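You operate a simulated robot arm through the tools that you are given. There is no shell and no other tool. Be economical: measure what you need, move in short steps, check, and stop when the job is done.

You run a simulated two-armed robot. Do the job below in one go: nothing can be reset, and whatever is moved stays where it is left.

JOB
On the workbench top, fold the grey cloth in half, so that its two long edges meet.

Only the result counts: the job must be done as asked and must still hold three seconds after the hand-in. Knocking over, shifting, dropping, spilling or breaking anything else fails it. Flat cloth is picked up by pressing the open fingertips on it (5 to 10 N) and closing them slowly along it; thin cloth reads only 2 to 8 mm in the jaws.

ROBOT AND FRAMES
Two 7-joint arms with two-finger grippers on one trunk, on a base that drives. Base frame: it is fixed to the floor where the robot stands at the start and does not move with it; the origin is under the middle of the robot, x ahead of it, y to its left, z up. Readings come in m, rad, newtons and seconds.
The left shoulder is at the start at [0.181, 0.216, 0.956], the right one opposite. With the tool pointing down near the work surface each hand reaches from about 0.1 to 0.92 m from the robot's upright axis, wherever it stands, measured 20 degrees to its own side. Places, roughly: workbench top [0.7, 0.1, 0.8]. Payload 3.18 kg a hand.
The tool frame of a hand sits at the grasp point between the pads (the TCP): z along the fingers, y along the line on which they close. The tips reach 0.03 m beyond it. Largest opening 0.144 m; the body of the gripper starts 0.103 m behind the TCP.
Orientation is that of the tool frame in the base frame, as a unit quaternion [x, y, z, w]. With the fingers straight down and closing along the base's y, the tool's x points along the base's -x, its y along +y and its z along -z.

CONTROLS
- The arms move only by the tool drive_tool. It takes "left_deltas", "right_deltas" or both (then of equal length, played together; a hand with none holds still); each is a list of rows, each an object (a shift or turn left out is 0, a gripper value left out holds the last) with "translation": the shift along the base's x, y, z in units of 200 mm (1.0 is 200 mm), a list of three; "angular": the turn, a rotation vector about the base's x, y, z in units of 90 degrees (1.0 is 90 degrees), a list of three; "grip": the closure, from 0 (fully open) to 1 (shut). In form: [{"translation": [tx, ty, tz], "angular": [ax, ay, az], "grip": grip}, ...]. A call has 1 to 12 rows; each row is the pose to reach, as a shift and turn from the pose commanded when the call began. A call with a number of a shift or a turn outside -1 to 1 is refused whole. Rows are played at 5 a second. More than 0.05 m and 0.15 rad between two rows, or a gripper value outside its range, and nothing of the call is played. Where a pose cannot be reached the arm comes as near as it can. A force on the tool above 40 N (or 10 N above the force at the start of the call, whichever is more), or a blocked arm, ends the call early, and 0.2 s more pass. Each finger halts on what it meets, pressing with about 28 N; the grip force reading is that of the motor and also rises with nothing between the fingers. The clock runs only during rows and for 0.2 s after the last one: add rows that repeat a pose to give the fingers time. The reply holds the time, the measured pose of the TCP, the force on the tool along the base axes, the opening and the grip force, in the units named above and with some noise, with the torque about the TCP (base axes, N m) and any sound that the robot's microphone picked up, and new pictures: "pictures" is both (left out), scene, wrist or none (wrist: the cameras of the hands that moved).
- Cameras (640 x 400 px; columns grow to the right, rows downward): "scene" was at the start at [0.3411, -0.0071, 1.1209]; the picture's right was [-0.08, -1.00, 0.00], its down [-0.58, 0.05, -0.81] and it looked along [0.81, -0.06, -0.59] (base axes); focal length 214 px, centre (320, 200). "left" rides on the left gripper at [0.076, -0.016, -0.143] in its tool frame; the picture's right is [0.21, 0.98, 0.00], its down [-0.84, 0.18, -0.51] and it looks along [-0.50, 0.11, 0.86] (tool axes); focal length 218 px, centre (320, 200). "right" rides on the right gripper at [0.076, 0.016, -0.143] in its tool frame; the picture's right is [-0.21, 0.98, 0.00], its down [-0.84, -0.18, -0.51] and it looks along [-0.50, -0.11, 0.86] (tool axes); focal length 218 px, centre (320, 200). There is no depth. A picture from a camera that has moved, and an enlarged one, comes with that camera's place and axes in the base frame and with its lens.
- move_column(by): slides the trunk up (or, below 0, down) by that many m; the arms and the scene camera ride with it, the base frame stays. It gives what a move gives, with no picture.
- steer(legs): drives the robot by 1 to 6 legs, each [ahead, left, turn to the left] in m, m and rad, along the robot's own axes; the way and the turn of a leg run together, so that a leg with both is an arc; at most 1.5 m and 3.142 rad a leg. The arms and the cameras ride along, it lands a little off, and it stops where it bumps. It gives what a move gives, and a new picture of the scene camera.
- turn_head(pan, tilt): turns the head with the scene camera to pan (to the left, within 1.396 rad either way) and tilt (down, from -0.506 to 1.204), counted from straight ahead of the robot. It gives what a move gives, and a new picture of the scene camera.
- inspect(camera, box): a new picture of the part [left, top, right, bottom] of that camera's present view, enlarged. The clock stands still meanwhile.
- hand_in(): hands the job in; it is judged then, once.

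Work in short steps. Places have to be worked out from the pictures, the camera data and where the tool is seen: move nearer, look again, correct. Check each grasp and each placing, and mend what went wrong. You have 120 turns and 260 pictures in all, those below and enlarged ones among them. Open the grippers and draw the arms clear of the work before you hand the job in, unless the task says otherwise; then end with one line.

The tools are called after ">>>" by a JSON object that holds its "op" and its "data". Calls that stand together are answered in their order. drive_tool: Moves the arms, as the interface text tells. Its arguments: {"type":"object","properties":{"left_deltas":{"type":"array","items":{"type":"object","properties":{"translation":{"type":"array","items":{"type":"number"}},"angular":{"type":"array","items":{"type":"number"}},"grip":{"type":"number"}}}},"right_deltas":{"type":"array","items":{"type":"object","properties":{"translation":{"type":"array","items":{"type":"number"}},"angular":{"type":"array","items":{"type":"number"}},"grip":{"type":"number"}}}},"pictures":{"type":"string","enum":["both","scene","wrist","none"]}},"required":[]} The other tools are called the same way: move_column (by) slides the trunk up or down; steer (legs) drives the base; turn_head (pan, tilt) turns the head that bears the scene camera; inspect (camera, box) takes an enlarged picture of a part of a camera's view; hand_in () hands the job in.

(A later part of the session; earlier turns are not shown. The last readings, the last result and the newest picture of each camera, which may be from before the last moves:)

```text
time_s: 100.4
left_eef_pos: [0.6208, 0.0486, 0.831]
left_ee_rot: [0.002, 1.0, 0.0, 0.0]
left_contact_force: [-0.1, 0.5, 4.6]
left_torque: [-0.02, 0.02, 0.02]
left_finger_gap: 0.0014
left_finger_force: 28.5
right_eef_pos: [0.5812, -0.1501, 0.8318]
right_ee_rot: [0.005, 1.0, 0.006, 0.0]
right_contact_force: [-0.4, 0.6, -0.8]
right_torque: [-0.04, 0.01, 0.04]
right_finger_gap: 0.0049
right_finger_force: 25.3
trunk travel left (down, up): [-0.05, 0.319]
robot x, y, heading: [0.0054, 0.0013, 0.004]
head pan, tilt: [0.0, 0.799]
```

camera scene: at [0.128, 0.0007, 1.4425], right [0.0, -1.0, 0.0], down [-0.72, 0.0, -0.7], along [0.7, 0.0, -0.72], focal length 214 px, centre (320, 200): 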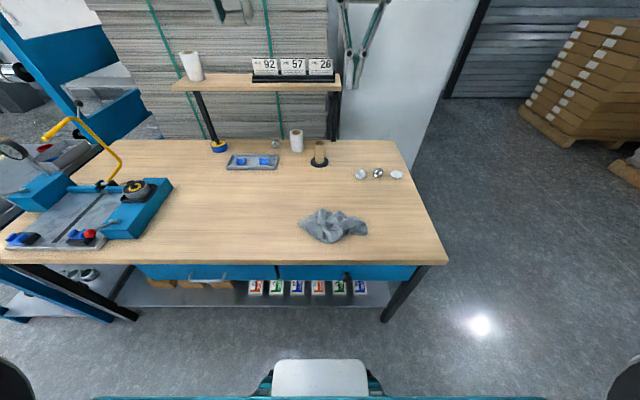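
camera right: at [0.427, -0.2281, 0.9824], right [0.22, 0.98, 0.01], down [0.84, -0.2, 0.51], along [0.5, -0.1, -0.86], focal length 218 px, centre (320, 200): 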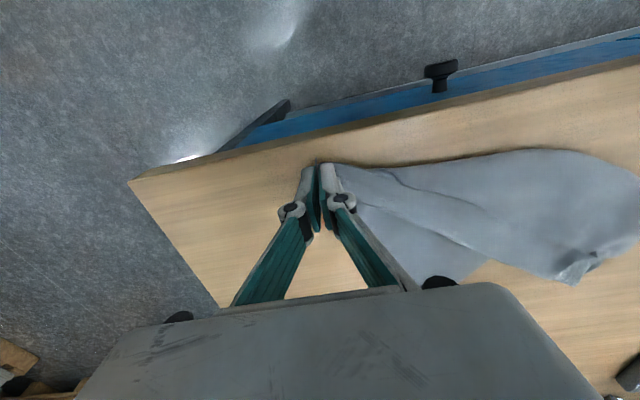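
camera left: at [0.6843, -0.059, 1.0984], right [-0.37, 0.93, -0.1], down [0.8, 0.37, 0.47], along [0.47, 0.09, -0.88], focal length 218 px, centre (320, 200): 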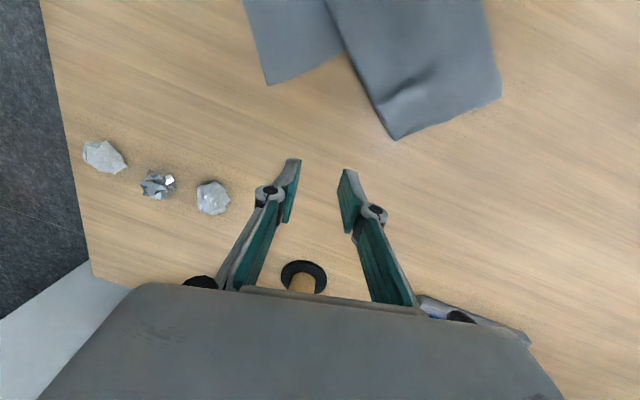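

Both seem to hold (left 1.4 mm, right 4.9 mm). I'll lift to about z 1.0 and check.

>>> {"op": "drive_tool", "data": {"left_deltas": [{"translation": [0, 0, 0.15]}, {"translation": [0, 0.03, 0.35]}, {"translation": [0, 0.08, 0.55]}, {"translation": [0, 0.15, 0.75]}, {"translation": [0, 0.2, 0.85]}, {"translation": [0, 0.2, 0.85]}], "right_deltas": [{"translation": [0, 0, 0.15]}, {"translation": [0.05, -0.03, 0.35]}, {"translation": [0.1, -0.08, 0.55]}, {"translation": [0.15, -0.15, 0.75]}, {"translation": [0.2, -0.2, 0.85]}, {"translation": [0.2, -0.2, 0.85]}], "pictures": "scene"}}

```text
time_s: 101.8
left_eef_pos: [0.6239, 0.0884, 1.0006]
left_ee_rot: [0.002, 1.0, -0.001, -0.002]
left_contact_force: [-0.7, 3.0, 4.6]
left_torque: [0.09, 0.02, 0.03]
left_finger_gap: 0.0015
left_finger_force: 29.0
right_eef_pos: [0.6237, -0.19, 1.0023]
right_ee_rot: [0.005, 1.0, 0.006, -0.001]
right_contact_force: [0.3, 0.5, -0.9]
right_torque: [0.01, 0.0, -0.01]
right_finger_gap: 0.0047
right_finger_force: 27.0
trunk travel left (down, up): [-0.05, 0.319]
robot x, y, heading: [0.0044, 0.0006, 0.009]
head pan, tilt: [0.0, 0.799]
camera scene: at [0.3389, 0.0016, 1.1061], right [0.0, -1.0, 0.0], down [-0.72, 0.0, -0.7], along [0.7, 0.0, -0.72], focal length 214 px, centre (320, 200)
```

scene: 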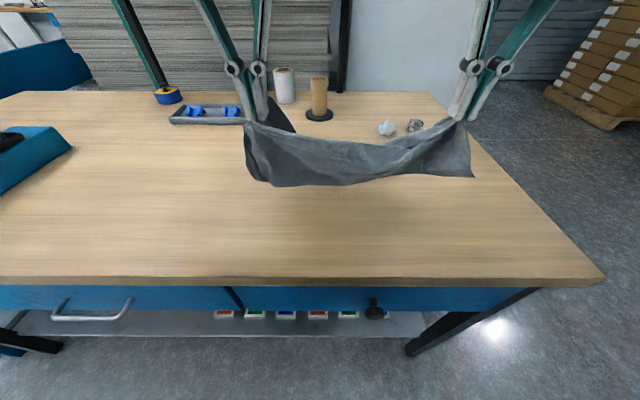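

Both hold. I'll raise further and stretch gently to see what the span between the grips is.

>>> {"op": "drive_tool", "data": {"left_deltas": [{"translation": [0, 0.05, 0.1]}, {"translation": [0, 0.1, 0.2]}, {"translation": [0, 0.14, 0.2]}, {"translation": [0, 0.18, 0.2]}, {"translation": [0, 0.18, 0.2]}], "right_deltas": [{"translation": [0, -0.05, 0.1]}, {"translation": [0, -0.1, 0.2]}, {"translation": [0, -0.14, 0.2]}, {"translation": [0, -0.18, 0.2]}, {"translation": [0, -0.18, 0.2]}], "pictures": "none"}}

>>> {"op": "inspect", "data": {"camera": "scene", "box": [210, 40, 510, 230]}}

```text
time_s: 103.0
left_eef_pos: [0.6229, 0.1247, 1.0394]
left_ee_rot: [0.003, 1.0, 0.001, -0.001]
left_contact_force: [0.0, -1.7, 0.3]
left_torque: [-0.02, -0.01, 0.04]
left_finger_gap: 0.0034
left_finger_force: 23.1
right_eef_pos: [0.6127, -0.2151, 1.0262]
right_ee_rot: [0.007, 1.0, 0.007, 0.001]
right_contact_force: [-0.5, 2.2, -0.9]
right_torque: [0.07, 0.05, 0.02]
right_finger_gap: 0.0048
right_finger_force: 35.6
right hand out of reach, approached as far as the arm can: row 2, 3, 4, 5
trunk travel left (down, up): [-0.05, 0.319]
robot x, y, heading: [0.0071, 0.0022, -0.001]
head pan, tilt: [0.0, 0.799]
```

```text
2.11 times, centred on (360, 135) of scene
camera zoom: at [0.3385, 0.0009, 1.1064], right [0.0, -1.0, 0.0], down [-0.72, 0.0, -0.7], along [0.7, 0.0, -0.72], focal length 452 px, centre (236, 337)
```

zoom: 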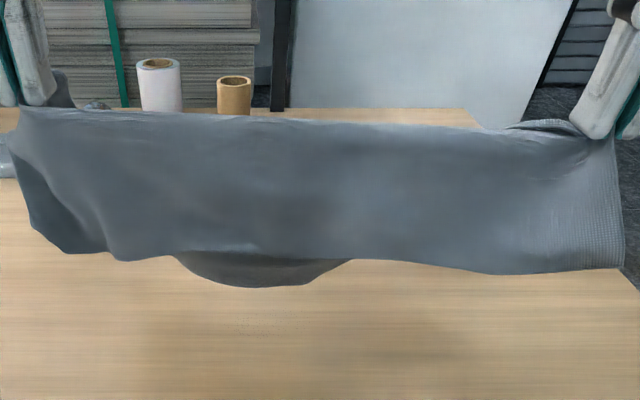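

I'll view the far side from both wrist cameras.

>>> {"op": "inspect", "data": {"camera": "right", "box": [200, 60, 640, 300]}}

>>> {"op": "inspect", "data": {"camera": "left", "box": [0, 40, 420, 290]}}

```text
1.45 times, centred on (420, 180) of right
camera zoom: at [0.5349, -0.1994, 1.1676], right [0.22, 0.98, 0.01], down [0.84, -0.2, 0.51], along [0.5, -0.1, -0.86], focal length 318 px, centre (174, 229)
```

zoom: 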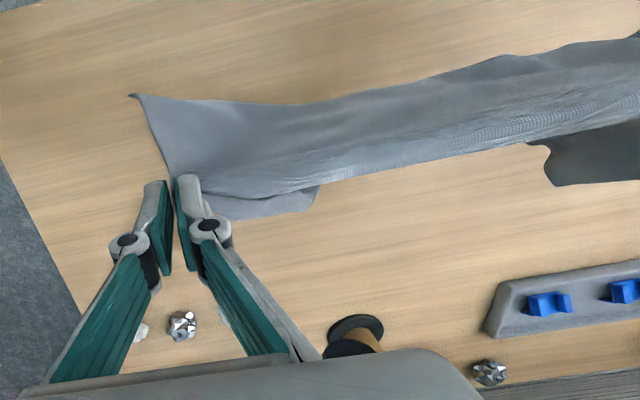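

```text
1.52 times, centred on (210, 165) of left
camera zoom: at [0.5473, 0.1086, 1.1838], right [-0.2, 0.98, 0.0], down [0.84, 0.17, 0.51], along [0.49, 0.1, -0.86], focal length 333 px, centre (488, 253)
```

zoom: 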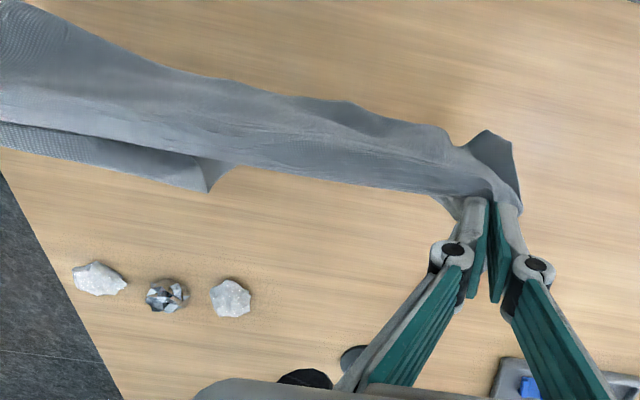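

The cloth is draped over the line between the hands with flaps on both sides. I'll lower it while moving forward so the front flap trails towards me, then release and look from above.

>>> {"op": "drive_tool", "data": {"left_deltas": [{"translation": [0.0, 0.02, -0.15]}, {"translation": [0.0, 0.04, -0.3]}, {"translation": [0.05, 0.04, -0.45]}, {"translation": [0.15, 0.04, -0.6]}, {"translation": [0.25, 0.04, -0.75]}, {"translation": [0.35, 0.04, -0.88]}, {"translation": [0.42, 0.04, -0.98]}, {"translation": [0.42, 0.04, -0.98]}], "right_deltas": [{"translation": [0.05, -0.02, -0.12]}, {"translation": [0.05, -0.04, -0.26]}, {"translation": [0.1, -0.04, -0.4]}, {"translation": [0.2, -0.04, -0.55]}, {"translation": [0.3, -0.04, -0.7]}, {"translation": [0.4, -0.04, -0.82]}, {"translation": [0.47, -0.04, -0.92]}, {"translation": [0.47, -0.04, -0.92]}], "pictures": "none"}}

>>> {"op": "inspect", "data": {"camera": "scene", "box": [200, 100, 500, 260]}}

>>> {"op": "inspect", "data": {"camera": "left", "box": [0, 0, 420, 250]}}

>>> {"op": "inspect", "data": {"camera": "right", "box": [220, 0, 640, 250]}}

```text
time_s: 104.8
left_eef_pos: [0.7055, 0.1328, 0.8464]
left_ee_rot: [0.004, 1.0, 0.001, 0.0]
left_contact_force: [1.2, -10.4, 0.2]
left_torque: [-0.38, -0.02, 0.14]
left_finger_gap: 0.0023
left_finger_force: 23.9
right_eef_pos: [0.7057, -0.2225, 0.8417]
right_ee_rot: [0.005, 1.0, 0.005, 0.001]
right_contact_force: [-0.6, 10.4, 0.7]
right_torque: [0.32, 0.01, 0.1]
right_finger_gap: 0.0026
right_finger_force: 26.8
trunk travel left (down, up): [-0.05, 0.319]
robot x, y, heading: [0.0035, 0.0028, 0.003]
head pan, tilt: [0.0, 0.799]
```

```text
2.13 times, centred on (350, 180) of scene
camera zoom: at [0.3379, 0.0015, 1.1069], right [0.0, -1.0, 0.0], down [-0.72, 0.0, -0.7], along [0.7, 0.0, -0.72], focal length 458 px, centre (256, 243)
```

zoom: 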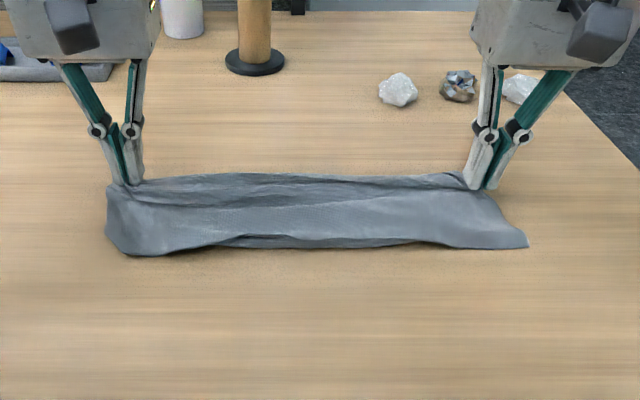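

```text
1.52 times, centred on (210, 125) of left
camera zoom: at [0.6296, 0.1154, 0.9905], right [-0.2, 0.98, 0.0], down [0.84, 0.17, 0.51], along [0.5, 0.1, -0.86], focal length 333 px, centre (488, 314)
```

zoom: 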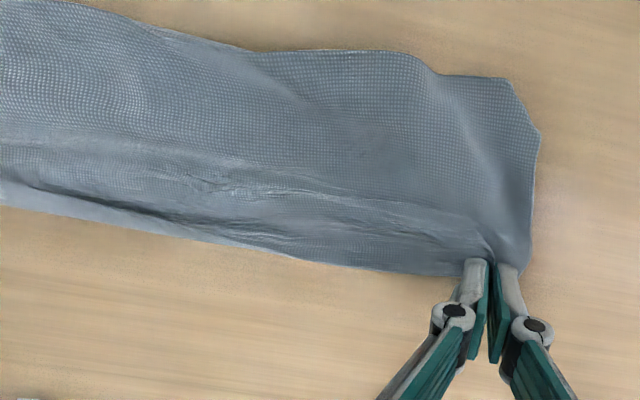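

```text
1.52 times, centred on (430, 125) of right
camera zoom: at [0.6282, -0.2073, 0.9833], right [0.22, 0.98, 0.01], down [0.84, -0.19, 0.51], along [0.5, -0.1, -0.86], focal length 333 px, centre (152, 314)
```

zoom: 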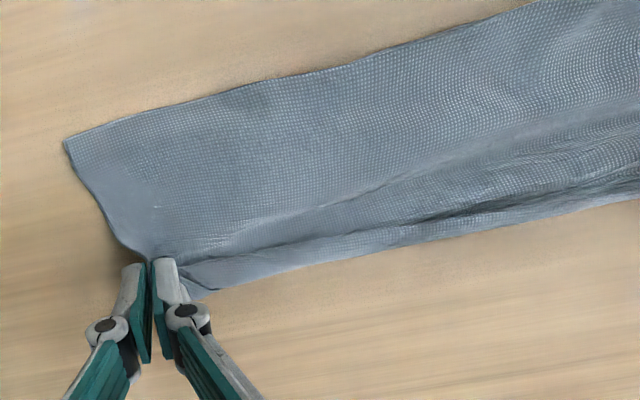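

It lies as a neat strip. Its near edge runs straight from (.631,−.25) to (.614,.118), about 0.38 m, so it may be a real long edge. I'll release both and move the hands over that near edge.

>>> {"op": "drive_tool", "data": {"left_deltas": [{"translation": [0, 0, 0], "grip": 0.9}, {"translation": [0, 0, 0], "grip": 0.78}, {"translation": [0, 0, 0.12]}, {"translation": [-0.1, -0.05, 0.22]}, {"translation": [-0.25, -0.12, 0.22]}, {"translation": [-0.4, -0.18, 0.22]}, {"translation": [-0.435, -0.2, 0.15], "grip": 0.72}, {"translation": [-0.435, -0.2, 0.08]}, {"translation": [-0.435, -0.2, 0.08]}], "right_deltas": [{"translation": [0, 0, 0], "grip": 0.9}, {"translation": [0, 0, 0], "grip": 0.78}, {"translation": [0, 0, 0.12]}, {"translation": [-0.1, 0, 0.22]}, {"translation": [-0.25, 0, 0.22]}, {"translation": [-0.35, 0, 0.22]}, {"translation": [-0.38, 0, 0.15], "grip": 0.72}, {"translation": [-0.38, 0, 0.08]}, {"translation": [-0.38, 0, 0.08]}], "pictures": "none"}}

>>> {"op": "inspect", "data": {"camera": "left", "box": [160, 80, 480, 280]}}

>>> {"op": "inspect", "data": {"camera": "right", "box": [160, 80, 480, 280]}}

```text
time_s: 106.8
left_eef_pos: [0.619, 0.0913, 0.8609]
left_ee_rot: [0.003, 1.0, 0.0, -0.001]
left_contact_force: [-0.5, -0.2, 0.2]
left_torque: [-0.02, 0.02, -0.04]
left_finger_gap: 0.0402
left_finger_force: 0.0
right_eef_pos: [0.6297, -0.2242, 0.8578]
right_ee_rot: [0.005, 1.0, 0.007, 0.0]
right_contact_force: [0.1, 0.0, -0.4]
right_torque: [-0.02, -0.02, 0.0]
right_finger_gap: 0.0401
right_finger_force: 0.0
trunk travel left (down, up): [-0.05, 0.319]
robot x, y, heading: [0.005, 0.0049, 0.001]
head pan, tilt: [0.0, 0.799]
```

```text
2.00 times, centred on (320, 180) of left
camera zoom: at [0.5432, 0.0758, 1.0052], right [-0.2, 0.98, 0.0], down [0.84, 0.17, 0.51], along [0.5, 0.1, -0.86], focal length 436 px, centre (320, 240)
```

zoom: 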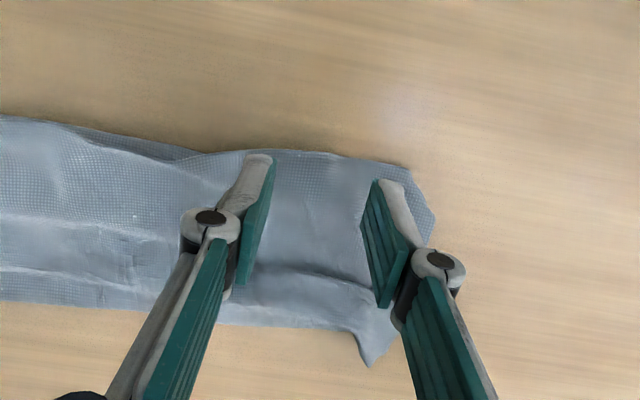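

```text
2.00 times, centred on (320, 180) of right
camera zoom: at [0.5534, -0.2073, 0.9988], right [0.22, 0.98, 0.01], down [0.84, -0.19, 0.5], along [0.49, -0.1, -0.86], focal length 436 px, centre (320, 240)
```

zoom: 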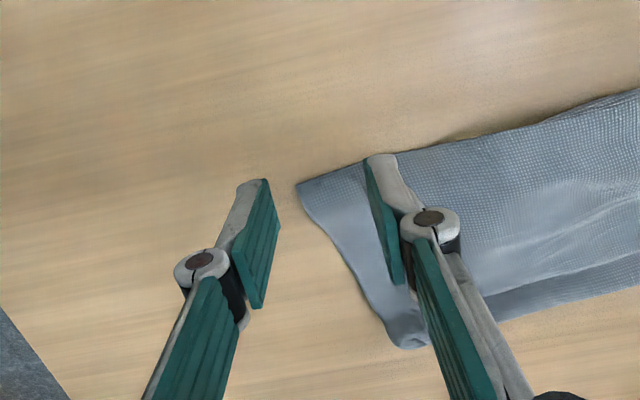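

Corner P is clear at (.634,−.233). I'll move the right 24 mm inwards, lower both to contact and then close.

>>> {"op": "drive_tool", "data": {"left_deltas": [{"translation": [-0.015, 0, -0.05]}, {"translation": [-0.015, 0, -0.1]}, {"translation": [-0.015, 0, -0.135]}, {"translation": [-0.015, 0, -0.14]}], "right_deltas": [{"translation": [0, 0.12, -0.0]}, {"translation": [0, 0.12, -0.07]}, {"translation": [0, 0.12, -0.125]}, {"translation": [0, 0.12, -0.13]}], "pictures": "none"}}

```text
time_s: 107.8
left_eef_pos: [0.6182, 0.0926, 0.8336]
left_ee_rot: [0.002, 1.0, 0.001, -0.001]
left_contact_force: [-0.5, 0.2, -0.4]
left_torque: [0.0, 0.0, 0.02]
left_finger_gap: 0.0401
left_finger_force: 0.1
right_eef_pos: [0.6317, -0.2003, 0.8312]
right_ee_rot: [0.006, 1.0, 0.007, -0.001]
right_contact_force: [0.0, -0.9, 0.3]
right_torque: [-0.05, 0.02, -0.02]
right_finger_gap: 0.0405
right_finger_force: 0.1
trunk travel left (down, up): [-0.05, 0.319]
robot x, y, heading: [0.0052, -0.0017, 0.004]
head pan, tilt: [0.0, 0.799]
```

No contact yet, so I'll settle ~1.5–2 mm lower and then close both slowly.

>>> {"op": "drive_tool", "data": {"left_deltas": [{"translation": [0, 0, -0.008]}, {"translation": [0, 0, -0.011]}, {"translation": [0, 0, -0.011], "grip": 0.76}, {"translation": [0, 0, -0.011], "grip": 0.8}, {"translation": [0, 0, -0.011], "grip": 0.84}, {"translation": [0, 0, -0.011], "grip": 0.88}, {"translation": [0, 0, -0.011], "grip": 0.92}, {"translation": [0, 0, -0.011], "grip": 0.96}, {"translation": [0, 0, -0.011], "grip": 1.0}, {"translation": [0, 0, -0.011], "grip": 1.0}, {"translation": [0, 0, -0.011], "grip": 1.0}], "right_deltas": [{"translation": [0, 0, -0.006]}, {"translation": [0, 0, -0.01]}, {"translation": [0, 0, -0.01], "grip": 0.76}, {"translation": [0, 0, -0.01], "grip": 0.8}, {"translation": [0, 0, -0.01], "grip": 0.84}, {"translation": [0, 0, -0.01], "grip": 0.88}, {"translation": [0, 0, -0.01], "grip": 0.92}, {"translation": [0, 0, -0.01], "grip": 0.96}, {"translation": [0, 0, -0.01], "grip": 1.0}, {"translation": [0, 0, -0.01], "grip": 1.0}, {"translation": [0, 0, -0.01], "grip": 1.0}], "pictures": "none"}}

>>> {"op": "drive_tool", "data": {"left_deltas": [{"translation": [0, 0, 0.15]}, {"translation": [0, 0, 0.3]}, {"translation": [0, 0, 0.5]}, {"translation": [0, 0.0, 0.7]}, {"translation": [0, 0.0, 0.85]}, {"translation": [0, 0.0, 0.85]}], "right_deltas": [{"translation": [0, 0, 0.15]}, {"translation": [0, 0, 0.3]}, {"translation": [0, 0, 0.5]}, {"translation": [0, 0.0, 0.7]}, {"translation": [0, 0.0, 0.85]}, {"translation": [0, 0.0, 0.85]}], "pictures": "scene"}}

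```text
time_s: 110.2
left_eef_pos: [0.617, 0.0922, 0.8299]
left_ee_rot: [0.002, 1.0, 0.002, -0.001]
left_contact_force: [-0.3, 0.3, -0.1]
left_torque: [0.02, 0.01, 0.0]
left_finger_gap: 0.0
left_finger_force: 28.1
right_eef_pos: [0.63, -0.1989, 0.8294]
right_ee_rot: [0.005, 1.0, 0.006, -0.001]
right_contact_force: [0.1, 0.5, 0.2]
right_torque: [-0.09, 0.0, 0.0]
right_finger_gap: 0.0058
right_finger_force: 38.2
trunk travel left (down, up): [-0.05, 0.319]
robot x, y, heading: [0.0053, 0.0002, 0.003]
head pan, tilt: [0.0, 0.799]
```

```text
time_s: 111.6
left_eef_pos: [0.6178, 0.0934, 1.0006]
left_ee_rot: [0.003, 1.0, 0.001, -0.001]
left_contact_force: [0.2, -0.8, -1.1]
left_torque: [0.0, 0.0, -0.06]
left_finger_gap: 0.0
left_finger_force: 28.0
right_eef_pos: [0.6309, -0.1976, 0.9983]
right_ee_rot: [0.005, 1.0, 0.005, -0.001]
right_contact_force: [-0.3, -1.0, -1.2]
right_torque: [-0.05, 0.03, -0.01]
right_finger_gap: 0.0048
right_finger_force: 36.0
trunk travel left (down, up): [-0.05, 0.319]
robot x, y, heading: [0.0029, 0.0021, -0.001]
head pan, tilt: [0.0, 0.799]
camera scene: at [0.3395, 0.0015, 1.1057], right [0.0, -1.0, 0.0], down [-0.72, 0.0, -0.7], along [0.7, 0.0, -0.72], focal length 214 px, centre (320, 200)
```

scene: 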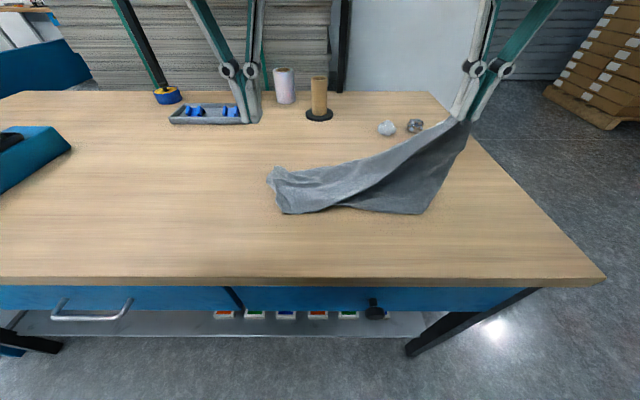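

The left missed, but the right holds corner P firmly (5 mm). I'll raise the trunk so the cloth hangs from P and its corners show.

>>> {"op": "drive_tool", "data": {"left_deltas": [{"translation": [-0.1, 0.2, 0], "grip": 0.79}, {"translation": [-0.2, 0.4, 0]}, {"translation": [-0.2, 0.6, 0]}, {"translation": [-0.2, 0.6, 0]}], "right_deltas": [{"translation": [0, 0.15, 0]}, {"translation": [0, 0.3, 0]}, {"translation": [0, 0.45, 0]}, {"translation": [0, 0.5, 0]}], "pictures": "none"}}

>>> {"op": "move_column", "data": {"by": 0.3}}

>>> {"op": "turn_head", "data": {"pan": 0.0, "tilt": 0.6}}

```text
time_s: 112.6
left_eef_pos: [0.5761, 0.2118, 1.0016]
left_ee_rot: [0.004, 1.0, 0.001, -0.001]
left_contact_force: [0.2, 0.1, -0.3]
left_torque: [0.0, 0.01, -0.02]
left_finger_gap: 0.0304
left_finger_force: 0.1
right_eef_pos: [0.6306, -0.1, 1.0]
right_ee_rot: [0.006, 1.0, 0.007, -0.001]
right_contact_force: [1.6, -0.5, 4.4]
right_torque: [-0.01, -0.04, 0.01]
right_finger_gap: 0.0008
right_finger_force: 22.7
trunk travel left (down, up): [-0.05, 0.319]
robot x, y, heading: [0.0078, 0.0001, 0.003]
head pan, tilt: [0.0, 0.799]
```

```text
time_s: 115.6
left_eef_pos: [0.5072, 0.213, 1.4162]
left_ee_rot: [0.003, 0.993, 0.001, 0.116]
left_contact_force: [0.0, 0.0, 0.1]
left_torque: [0.01, 0.02, 0.02]
left_finger_gap: 0.0302
left_finger_force: 0.0
right_eef_pos: [0.5602, -0.0991, 1.4268]
right_ee_rot: [0.004, 0.993, 0.007, 0.117]
right_contact_force: [-0.5, 0.2, 0.7]
right_torque: [0.0, 0.02, 0.02]
right_finger_gap: 0.0025
right_finger_force: 33.6
trunk travel left (down, up): [-0.35, 0.019]
robot x, y, heading: [0.0041, 0.0016, 0.007]
head pan, tilt: [0.0, 0.799]
```

```text
time_s: 116.3
left_eef_pos: [0.5076, 0.2123, 1.4146]
left_ee_rot: [0.001, 0.993, 0.001, 0.117]
left_contact_force: [0.3, -0.1, 0.2]
left_torque: [0.02, -0.02, 0.05]
left_finger_gap: 0.0299
left_finger_force: 0.0
right_eef_pos: [0.5591, -0.0981, 1.4268]
right_ee_rot: [0.004, 0.993, 0.008, 0.117]
right_contact_force: [0.2, -0.3, 0.1]
right_torque: [-0.03, 0.0, -0.02]
right_finger_gap: 0.0
right_finger_force: 28.2
trunk travel left (down, up): [-0.35, 0.019]
robot x, y, heading: [0.0032, 0.0012, 0.004]
head pan, tilt: [0.0, 0.6]
camera scene: at [0.1357, 0.0007, 1.4593], right [0.0, -1.0, 0.0], down [-0.57, 0.0, -0.82], along [0.82, 0.0, -0.57], focal length 214 px, centre (320, 200)
```

scene: 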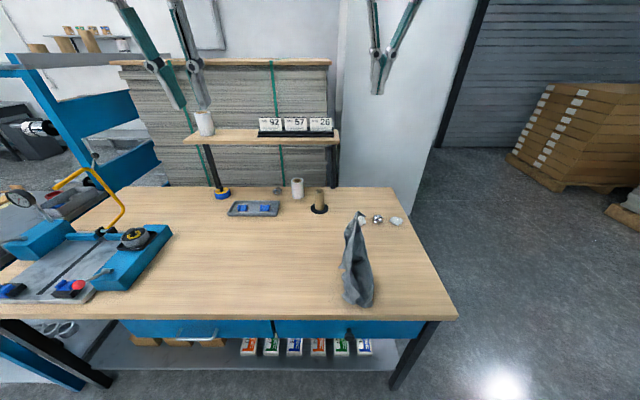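

The cloth slipped again as the trunk leaned back while rising, so I won't use the trunk for that any more. I'll lower it and look at how the cloth landed.

>>> {"op": "move_column", "data": {"by": -0.3}}

>>> {"op": "turn_head", "data": {"pan": 0.0, "tilt": 0.8}}

>>> {"op": "inspect", "data": {"camera": "scene", "box": [220, 130, 480, 290]}}

```text
time_s: 119.3
left_eef_pos: [0.5379, 0.2122, 1.0757]
left_ee_rot: [0.003, 0.998, 0.001, 0.062]
left_contact_force: [-0.9, -0.3, 0.0]
left_torque: [-0.01, -0.04, -0.02]
left_finger_gap: 0.0303
left_finger_force: 0.1
right_eef_pos: [0.5579, -0.0988, 1.1284]
right_ee_rot: [0.005, 0.993, 0.007, 0.118]
right_contact_force: [0.0, -0.4, -0.3]
right_torque: [-0.02, 0.01, 0.03]
right_finger_gap: 0.0001
right_finger_force: 27.5
trunk travel left (down, up): [-0.05, 0.319]
robot x, y, heading: [0.004, -0.0022, 0.001]
head pan, tilt: [0.0, 0.6]
```

```text
time_s: 120.0
left_eef_pos: [0.5387, 0.2128, 1.0743]
left_ee_rot: [0.004, 0.998, 0.0, 0.06]
left_contact_force: [-0.6, -1.0, 0.1]
left_torque: [0.04, 0.02, 0.0]
left_finger_gap: 0.0302
left_finger_force: 0.0
right_eef_pos: [0.559, -0.1005, 1.127]
right_ee_rot: [0.004, 0.993, 0.007, 0.117]
right_contact_force: [-0.7, -1.0, -0.3]
right_torque: [-0.01, -0.02, 0.04]
right_finger_gap: 0.0002
right_finger_force: 28.4
trunk travel left (down, up): [-0.05, 0.319]
robot x, y, heading: [0.0055, 0.0018, 0.002]
head pan, tilt: [0.0, 0.799]
camera scene: at [0.3387, 0.0015, 1.1064], right [0.0, -1.0, 0.0], down [-0.72, 0.0, -0.7], along [0.7, 0.0, -0.72], focal length 214 px, centre (320, 200)
```

scene: 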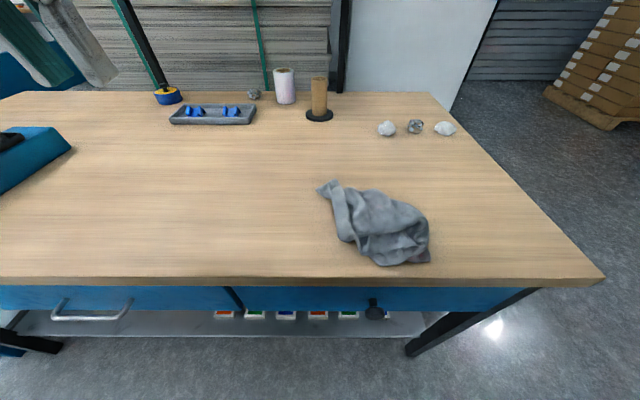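

```text
2.46 times, centred on (350, 210) of scene
camera zoom: at [0.3387, 0.0015, 1.1064], right [0.0, -1.0, 0.0], down [-0.72, 0.0, -0.7], along [0.7, 0.0, -0.72], focal length 528 px, centre (246, 175)
```

zoom: 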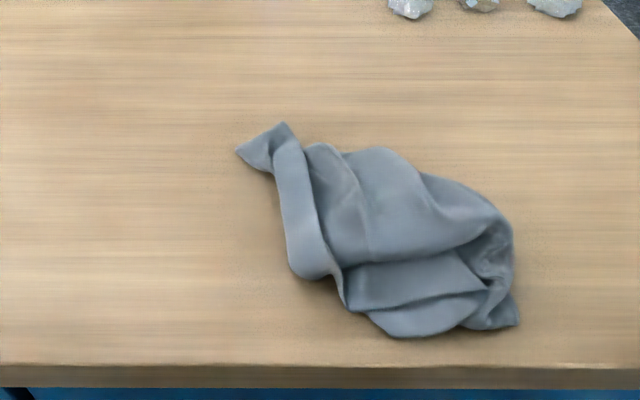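

Two tips stick out: a tail at about (.679,−.012) and one at about (.507,−.172). I'll straighten the hands and bring the left over the tail and the right over the near tip for a close look.

>>> {"op": "drive_tool", "data": {"left_deltas": [{"translation": [0.1, -0.12, -0.1], "angular": [0, 0.04, 0]}, {"translation": [0.2, -0.28, -0.2], "angular": [0, 0.076, 0]}, {"translation": [0.3, -0.44, -0.3], "angular": [0, 0.076, 0]}, {"translation": [0.42, -0.6, -0.42], "angular": [0, 0.076, 0]}, {"translation": [0.54, -0.76, -0.54], "angular": [0, 0.076, 0]}, {"translation": [0.625, -0.9, -0.68], "angular": [0, 0.076, 0]}, {"translation": [0.625, -0.95, -0.83], "angular": [0, 0.076, 0]}, {"translation": [0.625, -0.95, -0.83], "angular": [0, 0.076, 0]}], "right_deltas": [{"translation": [-0.04, -0.1, -0.1], "angular": [0, 0.05, 0], "grip": 0.79}, {"translation": [-0.08, -0.2, -0.2], "angular": [0, 0.1, 0]}, {"translation": [-0.12, -0.3, -0.35], "angular": [0, 0.149, 0]}, {"translation": [-0.16, -0.4, -0.5], "angular": [0, 0.149, 0]}, {"translation": [-0.2, -0.4, -0.65], "angular": [0, 0.149, 0]}, {"translation": [-0.2, -0.4, -0.8], "angular": [0, 0.149, 0]}, {"translation": [-0.2, -0.4, -0.95], "angular": [0, 0.149, 0]}, {"translation": [-0.2, -0.4, -1.0], "angular": [0, 0.149, 0]}], "pictures": "wrist"}}

```text
time_s: 121.8
left_eef_pos: [0.6657, 0.024, 0.9104]
left_ee_rot: [0.003, 1.0, 0.001, 0.002]
left_contact_force: [-0.4, 0.6, 0.0]
left_torque: [-0.03, -0.04, -0.01]
left_finger_gap: 0.0302
left_finger_force: 0.1
right_eef_pos: [0.5195, -0.1801, 0.9263]
right_ee_rot: [0.005, 1.0, 0.007, 0.001]
right_contact_force: [-0.9, -0.1, 0.9]
right_torque: [0.01, -0.02, -0.01]
right_finger_gap: 0.0305
right_finger_force: 0.0
trunk travel left (down, up): [-0.05, 0.319]
robot x, y, heading: [0.007, -0.0009, 0.008]
head pan, tilt: [0.0, 0.799]
camera right: at [0.4417, -0.1638, 1.0677], right [0.22, 0.98, 0.01], down [0.84, -0.2, 0.51], along [0.5, -0.1, -0.86], focal length 218 px, centre (320, 200)
camera left: at [0.5878, 0.0081, 1.0525], right [-0.2, 0.98, 0.0], down [0.84, 0.17, 0.51], along [0.5, 0.1, -0.86], focal length 218 px, centre (320, 200)
```

right: 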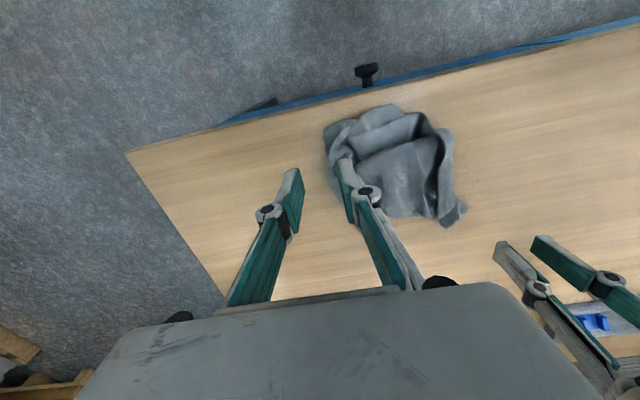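
left: 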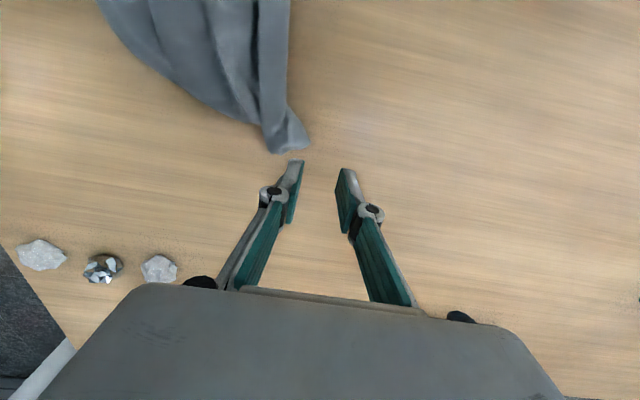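

>>> {"op": "inspect", "data": {"camera": "right", "box": [300, 90, 490, 235]}}

>>> {"op": "inspect", "data": {"camera": "left", "box": [180, 60, 360, 190]}}

```text
2.76 times, centred on (395, 162) of right
camera zoom: at [0.4417, -0.1638, 1.0677], right [0.22, 0.98, 0.01], down [0.84, -0.2, 0.51], along [0.5, -0.1, -0.86], focal length 602 px, centre (113, 303)
```

zoom: 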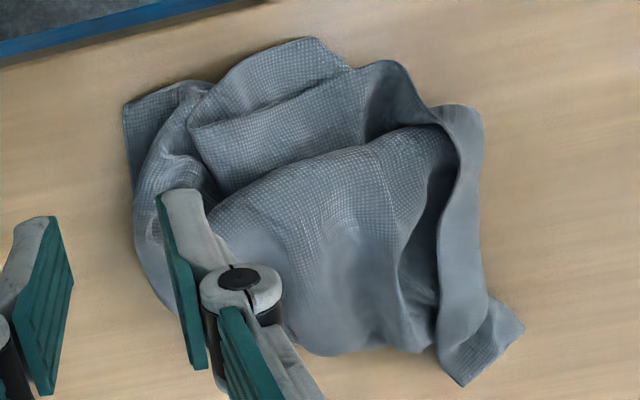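

```text
3.08 times, centred on (270, 125) of left
camera zoom: at [0.5878, 0.0081, 1.0525], right [-0.2, 0.98, 0.0], down [0.84, 0.17, 0.51], along [0.5, 0.1, -0.86], focal length 672 px, centre (474, 431)
```

zoom: 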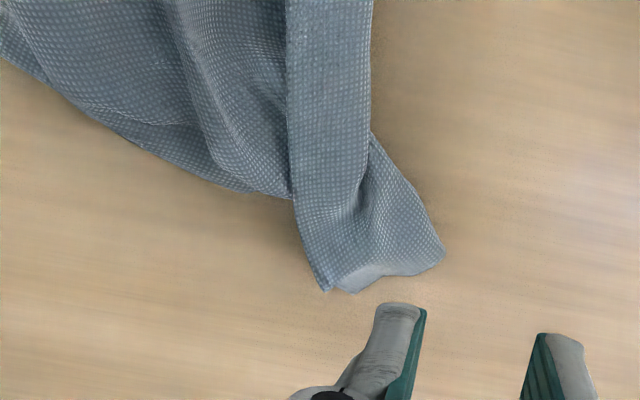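

Both look like real corners: the tail's at (.684,−.034) and a flat right-angle corner at (.501,−.168). I'll lower onto them.

>>> {"op": "drive_tool", "data": {"left_deltas": [{"translation": [0.03, -0.12, -0.05]}, {"translation": [0.05, -0.25, -0.15]}, {"translation": [0.05, -0.25, -0.28]}, {"translation": [0.05, -0.25, -0.375]}, {"translation": [0.05, -0.25, -0.385]}, {"translation": [0.05, -0.25, -0.385]}], "right_deltas": [{"translation": [-0.03, 0.1, -0.1]}, {"translation": [-0.05, 0.16, -0.2]}, {"translation": [-0.05, 0.16, -0.32]}, {"translation": [-0.05, 0.16, -0.43]}, {"translation": [-0.05, 0.16, -0.465]}, {"translation": [-0.05, 0.16, -0.465]}], "pictures": "none"}}

>>> {"op": "inspect", "data": {"camera": "left", "box": [200, 80, 440, 230]}}

>>> {"op": "inspect", "data": {"camera": "right", "box": [200, 80, 440, 230]}}

```text
time_s: 123.2
left_eef_pos: [0.6748, -0.0275, 0.8317]
left_ee_rot: [0.003, 1.0, 0.001, 0.002]
left_contact_force: [0.4, 0.4, 3.4]
left_torque: [0.06, -0.02, -0.01]
left_finger_gap: 0.0299
left_finger_force: 0.0
right_eef_pos: [0.5088, -0.1466, 0.8329]
right_ee_rot: [0.005, 1.0, 0.006, 0.001]
right_contact_force: [0.1, 0.5, 1.6]
right_torque: [0.03, -0.02, -0.01]
right_finger_gap: 0.0303
right_finger_force: 0.1
trunk travel left (down, up): [-0.05, 0.319]
robot x, y, heading: [0.0071, -0.0031, 0.002]
head pan, tilt: [0.0, 0.799]
```

```text
2.67 times, centred on (320, 155) of left
camera zoom: at [0.5982, -0.0433, 0.9741], right [-0.2, 0.98, 0.0], down [0.84, 0.17, 0.51], along [0.5, 0.1, -0.86], focal length 582 px, centre (320, 320)
```

zoom: 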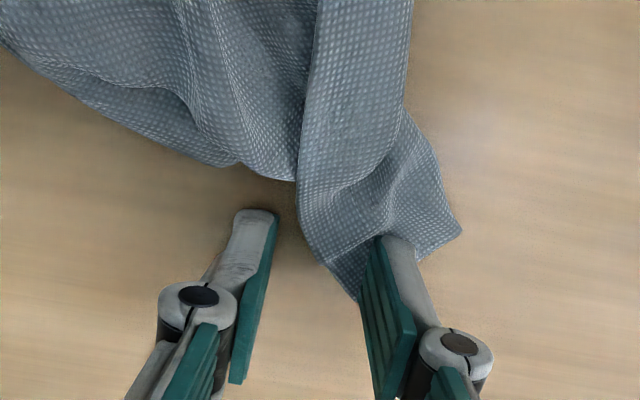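

```text
2.67 times, centred on (320, 155) of right
camera zoom: at [0.4317, -0.1302, 0.9742], right [0.22, 0.98, 0.01], down [0.84, -0.2, 0.51], along [0.5, -0.1, -0.86], focal length 582 px, centre (320, 320)
```

zoom: 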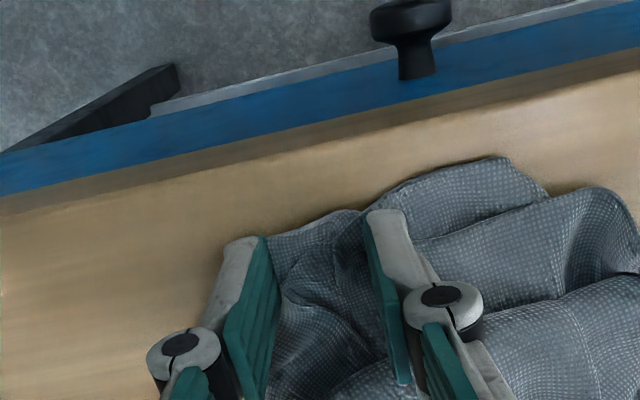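

The right is placed well. The left should go 17 mm towards +y to straddle the tail's end. I'll shift it and then close both.

>>> {"op": "drive_tool", "data": {"left_deltas": [{"translation": [0, 0, 0.06]}, {"translation": [0, 0.085, 0.06]}, {"translation": [0, 0.085, 0.0]}, {"translation": [0, 0.085, -0.002], "grip": 0.83}, {"translation": [0, 0.085, -0.002], "grip": 0.87}, {"translation": [0, 0.085, -0.002], "grip": 0.91}, {"translation": [0, 0.085, -0.004], "grip": 0.95}, {"translation": [0, 0.085, -0.004], "grip": 0.98}, {"translation": [0, 0.085, -0.004], "grip": 1.0}, {"translation": [0, 0.085, -0.004], "grip": 1.0}, {"translation": [0, 0.085, -0.004], "grip": 1.0}], "right_deltas": [{"translation": [0, 0, -0.006]}, {"translation": [0, 0, -0.009]}, {"translation": [0, 0, -0.009], "grip": 0.81}, {"translation": [0, 0, -0.009], "grip": 0.84}, {"translation": [0, 0, -0.009], "grip": 0.87}, {"translation": [0, 0, -0.01], "grip": 0.9}, {"translation": [0, 0, -0.01], "grip": 0.93}, {"translation": [0, 0, -0.011], "grip": 0.96}, {"translation": [0, 0, -0.011], "grip": 1.0}, {"translation": [0, 0, -0.011], "grip": 1.0}, {"translation": [0, 0, -0.011], "grip": 1.0}], "pictures": "none"}}

```text
time_s: 125.6
left_eef_pos: [0.6739, -0.01, 0.83]
left_ee_rot: [0.003, 1.0, 0.001, 0.001]
left_contact_force: [0.0, 0.6, 1.0]
left_torque: [-0.01, 0.02, -0.03]
left_finger_gap: 0.0
left_finger_force: 24.1
right_eef_pos: [0.5096, -0.1476, 0.8312]
right_ee_rot: [0.005, 1.0, 0.006, 0.0]
right_contact_force: [-0.5, -1.9, 4.1]
right_torque: [-0.03, -0.01, -0.06]
right_finger_gap: 0.0052
right_finger_force: 27.6
trunk travel left (down, up): [-0.05, 0.319]
robot x, y, heading: [0.0061, 0.0007, 0.007]
head pan, tilt: [0.0, 0.799]
```

The right holds (5.2 mm), the left reads zero. I'll look at the left.

>>> {"op": "inspect", "data": {"camera": "left", "box": [200, 80, 440, 230]}}

```text
2.67 times, centred on (320, 155) of left
camera zoom: at [0.5976, -0.0265, 0.9738], right [-0.2, 0.98, 0.0], down [0.84, 0.17, 0.51], along [0.5, 0.1, -0.86], focal length 582 px, centre (320, 320)
```

zoom: 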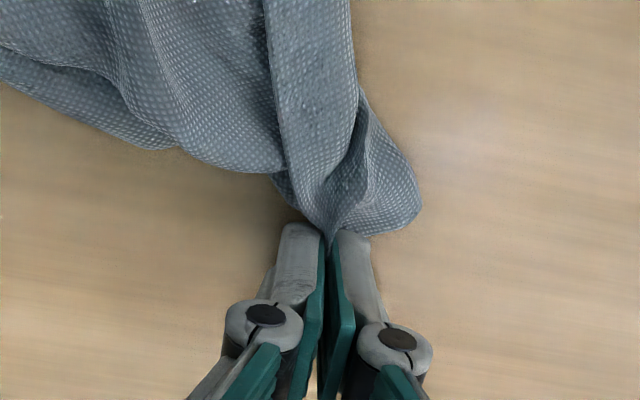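

Only the very tip sits in the left jaw. I'll reopen it, go 14 mm towards the robot, press and close again.

>>> {"op": "drive_tool", "data": {"left_deltas": [{"translation": [0, 0, 0.02], "grip": 0.85}, {"translation": [0, 0, 0.05], "grip": 0.76}, {"translation": [-0.07, 0, 0.05]}, {"translation": [-0.07, 0, 0.01]}, {"translation": [-0.07, 0, 0.004]}, {"translation": [-0.07, 0, 0.003], "grip": 0.82}, {"translation": [-0.07, 0, 0.002], "grip": 0.88}, {"translation": [-0.07, 0, 0.002], "grip": 0.93}, {"translation": [-0.07, 0, 0.0], "grip": 0.98}, {"translation": [-0.07, 0, 0.0], "grip": 1.0}, {"translation": [-0.07, 0, 0.0], "grip": 1.0}, {"translation": [-0.07, 0, 0.0], "grip": 1.0}], "pictures": "none"}}

```text
time_s: 128.2
left_eef_pos: [0.6609, -0.0103, 0.8296]
left_ee_rot: [0.002, 1.0, 0.001, 0.001]
left_contact_force: [0.7, 0.9, -0.6]
left_torque: [0.01, -0.02, 0.03]
left_finger_gap: 0.0044
left_finger_force: 32.7
right_eef_pos: [0.5104, -0.1477, 0.8315]
right_ee_rot: [0.005, 1.0, 0.006, 0.001]
right_contact_force: [-0.9, -0.4, 3.9]
right_torque: [0.01, -0.02, -0.03]
right_finger_gap: 0.0054
right_finger_force: 28.1
trunk travel left (down, up): [-0.05, 0.319]
robot x, y, heading: [0.0039, 0.0014, 0.005]
head pan, tilt: [0.0, 0.799]
```

Both hold now (4.4 and 5.4 mm). I'll lift and spread them apart.

>>> {"op": "drive_tool", "data": {"left_deltas": [{"translation": [0, 0.0, 0.12]}, {"translation": [-0.05, 0.05, 0.28]}, {"translation": [-0.1, 0.12, 0.45]}, {"translation": [-0.15, 0.22, 0.6]}, {"translation": [-0.2, 0.34, 0.72]}, {"translation": [-0.25, 0.44, 0.82]}, {"translation": [-0.3, 0.52, 0.85]}, {"translation": [-0.3, 0.58, 0.85]}, {"translation": [-0.3, 0.62, 0.85]}], "right_deltas": [{"translation": [0.05, 0, 0.12]}, {"translation": [0.12, 0, 0.28]}, {"translation": [0.2, -0.02, 0.45]}, {"translation": [0.3, -0.05, 0.6]}, {"translation": [0.38, -0.1, 0.72]}, {"translation": [0.45, -0.14, 0.82]}, {"translation": [0.45, -0.18, 0.85]}, {"translation": [0.45, -0.22, 0.85]}, {"translation": [0.45, -0.26, 0.85]}], "pictures": "scene"}}

```text
time_s: 130.2
left_eef_pos: [0.5996, 0.1134, 1.0019]
left_ee_rot: [0.002, 1.0, 0.001, 0.002]
left_contact_force: [0.2, -6.0, -0.8]
left_torque: [-0.15, 0.0, 0.11]
left_finger_gap: 0.0023
left_finger_force: 23.4
right_eef_pos: [0.6, -0.1996, 1.0015]
right_ee_rot: [0.006, 1.0, 0.006, 0.0]
right_contact_force: [0.3, 5.6, -0.7]
right_torque: [0.19, 0.05, 0.06]
right_finger_gap: 0.0025
right_finger_force: 24.1
trunk travel left (down, up): [-0.05, 0.319]
robot x, y, heading: [0.003, 0.0018, 0.003]
head pan, tilt: [0.0, 0.799]
camera scene: at [0.3386, 0.0015, 1.1063], right [0.0, -1.0, 0.0], down [-0.72, 0.0, -0.7], along [0.7, 0.0, -0.72], focal length 214 px, centre (320, 200)
```

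scene: 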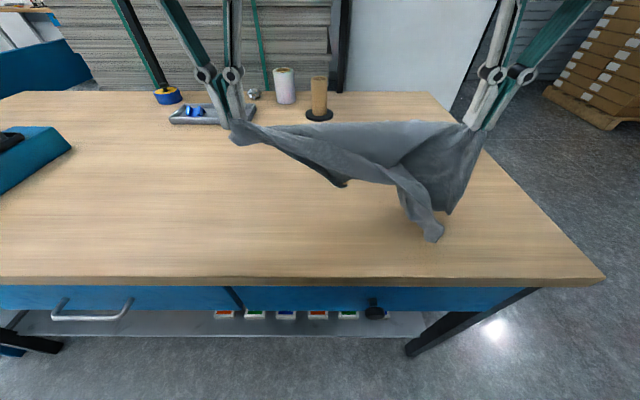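

The line is taut at 0.31 m, and a free tail hangs near the right. I'll zoom in.

>>> {"op": "inspect", "data": {"camera": "scene", "box": [220, 90, 500, 260]}}

>>> {"op": "inspect", "data": {"camera": "right", "box": [200, 40, 640, 290]}}

```text
2.29 times, centred on (360, 175) of scene
camera zoom: at [0.3386, 0.0015, 1.1063], right [0.0, -1.0, 0.0], down [-0.72, 0.0, -0.7], along [0.7, 0.0, -0.72], focal length 490 px, centre (229, 257)
```

zoom: 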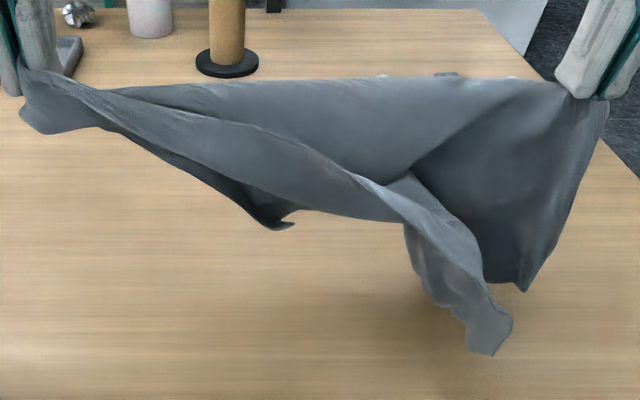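

```text
1.45 times, centred on (420, 165) of right
camera zoom: at [0.5222, -0.1839, 1.1419], right [0.22, 0.98, 0.01], down [0.84, -0.2, 0.51], along [0.5, -0.1, -0.86], focal length 318 px, centre (174, 251)
```

zoom: 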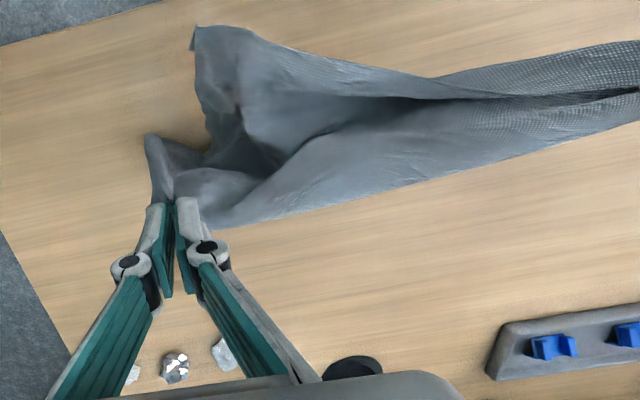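

I'll lay it down moving forward so the hanging corners trail to the near side, then inspect from above.

>>> {"op": "drive_tool", "data": {"left_deltas": [{"translation": [0, 0, -0.1]}, {"translation": [0.06, 0, -0.22]}, {"translation": [0.15, 0, -0.34]}, {"translation": [0.26, 0, -0.46]}, {"translation": [0.37, 0, -0.58]}, {"translation": [0.48, 0, -0.7]}, {"translation": [0.55, 0, -0.8]}, {"translation": [0.55, 0, -0.8]}], "right_deltas": [{"translation": [0, 0, -0.1]}, {"translation": [0.06, 0, -0.22]}, {"translation": [0.15, 0, -0.34]}, {"translation": [0.26, 0, -0.46]}, {"translation": [0.37, 0, -0.58]}, {"translation": [0.48, 0, -0.7]}, {"translation": [0.55, 0, -0.8]}, {"translation": [0.55, 0, -0.8]}], "pictures": "none"}}

>>> {"op": "inspect", "data": {"camera": "scene", "box": [200, 110, 500, 270]}}

>>> {"op": "inspect", "data": {"camera": "right", "box": [200, 0, 640, 250]}}

```text
time_s: 132.0
left_eef_pos: [0.7107, 0.1122, 0.843]
left_ee_rot: [0.003, 1.0, 0.001, 0.002]
left_contact_force: [-1.3, 0.0, 1.1]
left_torque: [0.11, -0.04, -0.01]
left_finger_gap: 0.0045
left_finger_force: 37.1
right_eef_pos: [0.7078, -0.1989, 0.8416]
right_ee_rot: [0.005, 1.0, 0.006, 0.0]
right_contact_force: [0.5, -0.9, 0.0]
right_torque: [0.05, -0.01, 0.0]
right_finger_gap: 0.0001
right_finger_force: 28.3
trunk travel left (down, up): [-0.05, 0.319]
robot x, y, heading: [0.0041, 0.0003, 0.006]
head pan, tilt: [0.0, 0.799]
```

```text
2.13 times, centred on (350, 190) of scene
camera zoom: at [0.3379, 0.0015, 1.1069], right [0.0, -1.0, 0.0], down [-0.72, 0.0, -0.7], along [0.7, 0.0, -0.72], focal length 458 px, centre (256, 221)
```

zoom: 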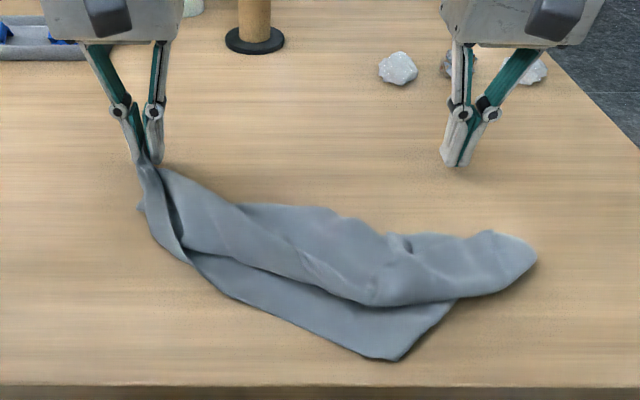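

```text
1.45 times, centred on (420, 125) of right
camera zoom: at [0.631, -0.1827, 0.9822], right [0.22, 0.98, 0.01], down [0.84, -0.2, 0.51], along [0.5, -0.1, -0.86], focal length 318 px, centre (174, 309)
```

zoom: 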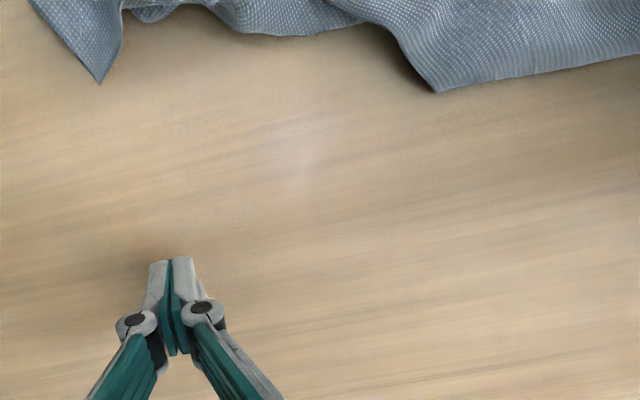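

The right slipped off, but the left still holds its corner. A clear single-layer corner N lies at the near side at (.498,−.096). I'll take it with the right.

>>> {"op": "drive_tool", "data": {"right_deltas": [{"translation": [0, 0, 0.2], "grip": 0.79}, {"translation": [-0.15, 0.08, 0.3]}, {"translation": [-0.35, 0.18, 0.3]}, {"translation": [-0.55, 0.28, 0.3]}, {"translation": [-0.75, 0.4, 0.3]}, {"translation": [-0.9, 0.5, 0.25]}, {"translation": [-0.96, 0.52, 0.15]}, {"translation": [-0.96, 0.52, 0.05]}, {"translation": [-0.96, 0.52, 0.03]}], "pictures": "none"}}

>>> {"op": "inspect", "data": {"camera": "right", "box": [160, 80, 480, 280]}}

```text
time_s: 134.0
left_eef_pos: [0.7108, 0.1145, 0.8417]
left_ee_rot: [0.002, 1.0, 0.001, 0.001]
left_contact_force: [-0.5, -0.2, 0.2]
left_torque: [-0.02, 0.02, 0.04]
left_finger_gap: 0.0021
left_finger_force: 24.7
right_eef_pos: [0.5179, -0.0955, 0.8483]
right_ee_rot: [0.006, 1.0, 0.006, 0.001]
right_contact_force: [-0.2, -0.8, -0.2]
right_torque: [0.03, -0.01, 0.01]
right_finger_gap: 0.0305
right_finger_force: 0.2
trunk travel left (down, up): [-0.05, 0.319]
robot x, y, heading: [0.0037, 0.0006, 0.004]
head pan, tilt: [0.0, 0.799]
```

```text
2.00 times, centred on (320, 180) of right
camera zoom: at [0.4401, -0.0796, 0.988], right [0.22, 0.98, 0.01], down [0.84, -0.19, 0.51], along [0.5, -0.1, -0.86], focal length 436 px, centre (320, 240)
```

zoom: 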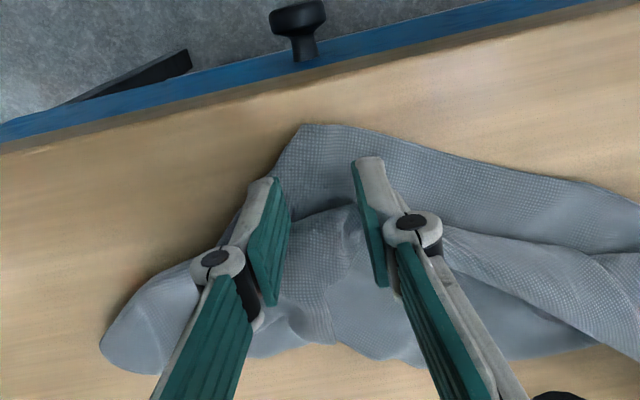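

Corner N is at (.491,−.098). I'll move 14 mm towards the robot, press down and close.

>>> {"op": "drive_tool", "data": {"right_deltas": [{"translation": [-0.07, 0, -0.02]}, {"translation": [-0.07, 0, -0.06]}, {"translation": [-0.07, 0, -0.085]}, {"translation": [-0.07, 0, -0.09]}, {"translation": [-0.07, 0, -0.09], "grip": 0.83}, {"translation": [-0.07, 0, -0.091], "grip": 0.87}, {"translation": [-0.07, 0, -0.092], "grip": 0.91}, {"translation": [-0.07, 0, -0.093], "grip": 0.95}, {"translation": [-0.07, 0, -0.093], "grip": 1.0}, {"translation": [-0.07, 0, -0.093], "grip": 1.0}, {"translation": [-0.07, 0, -0.093], "grip": 1.0}], "pictures": "none"}}

```text
time_s: 136.4
left_eef_pos: [0.7095, 0.1133, 0.8429]
left_ee_rot: [0.003, 1.0, 0.001, 0.001]
left_contact_force: [-0.3, -0.5, 1.7]
left_torque: [0.03, -0.02, -0.01]
left_finger_gap: 0.0016
left_finger_force: 29.4
right_eef_pos: [0.5025, -0.0938, 0.8288]
right_ee_rot: [0.006, 1.0, 0.007, 0.001]
right_contact_force: [0.3, 1.9, 12.2]
right_torque: [-0.13, 0.15, -0.02]
right_finger_gap: 0.0043
right_finger_force: 37.8
trunk travel left (down, up): [-0.05, 0.319]
robot x, y, heading: [0.0012, -0.004, 0.003]
head pan, tilt: [0.0, 0.799]
```

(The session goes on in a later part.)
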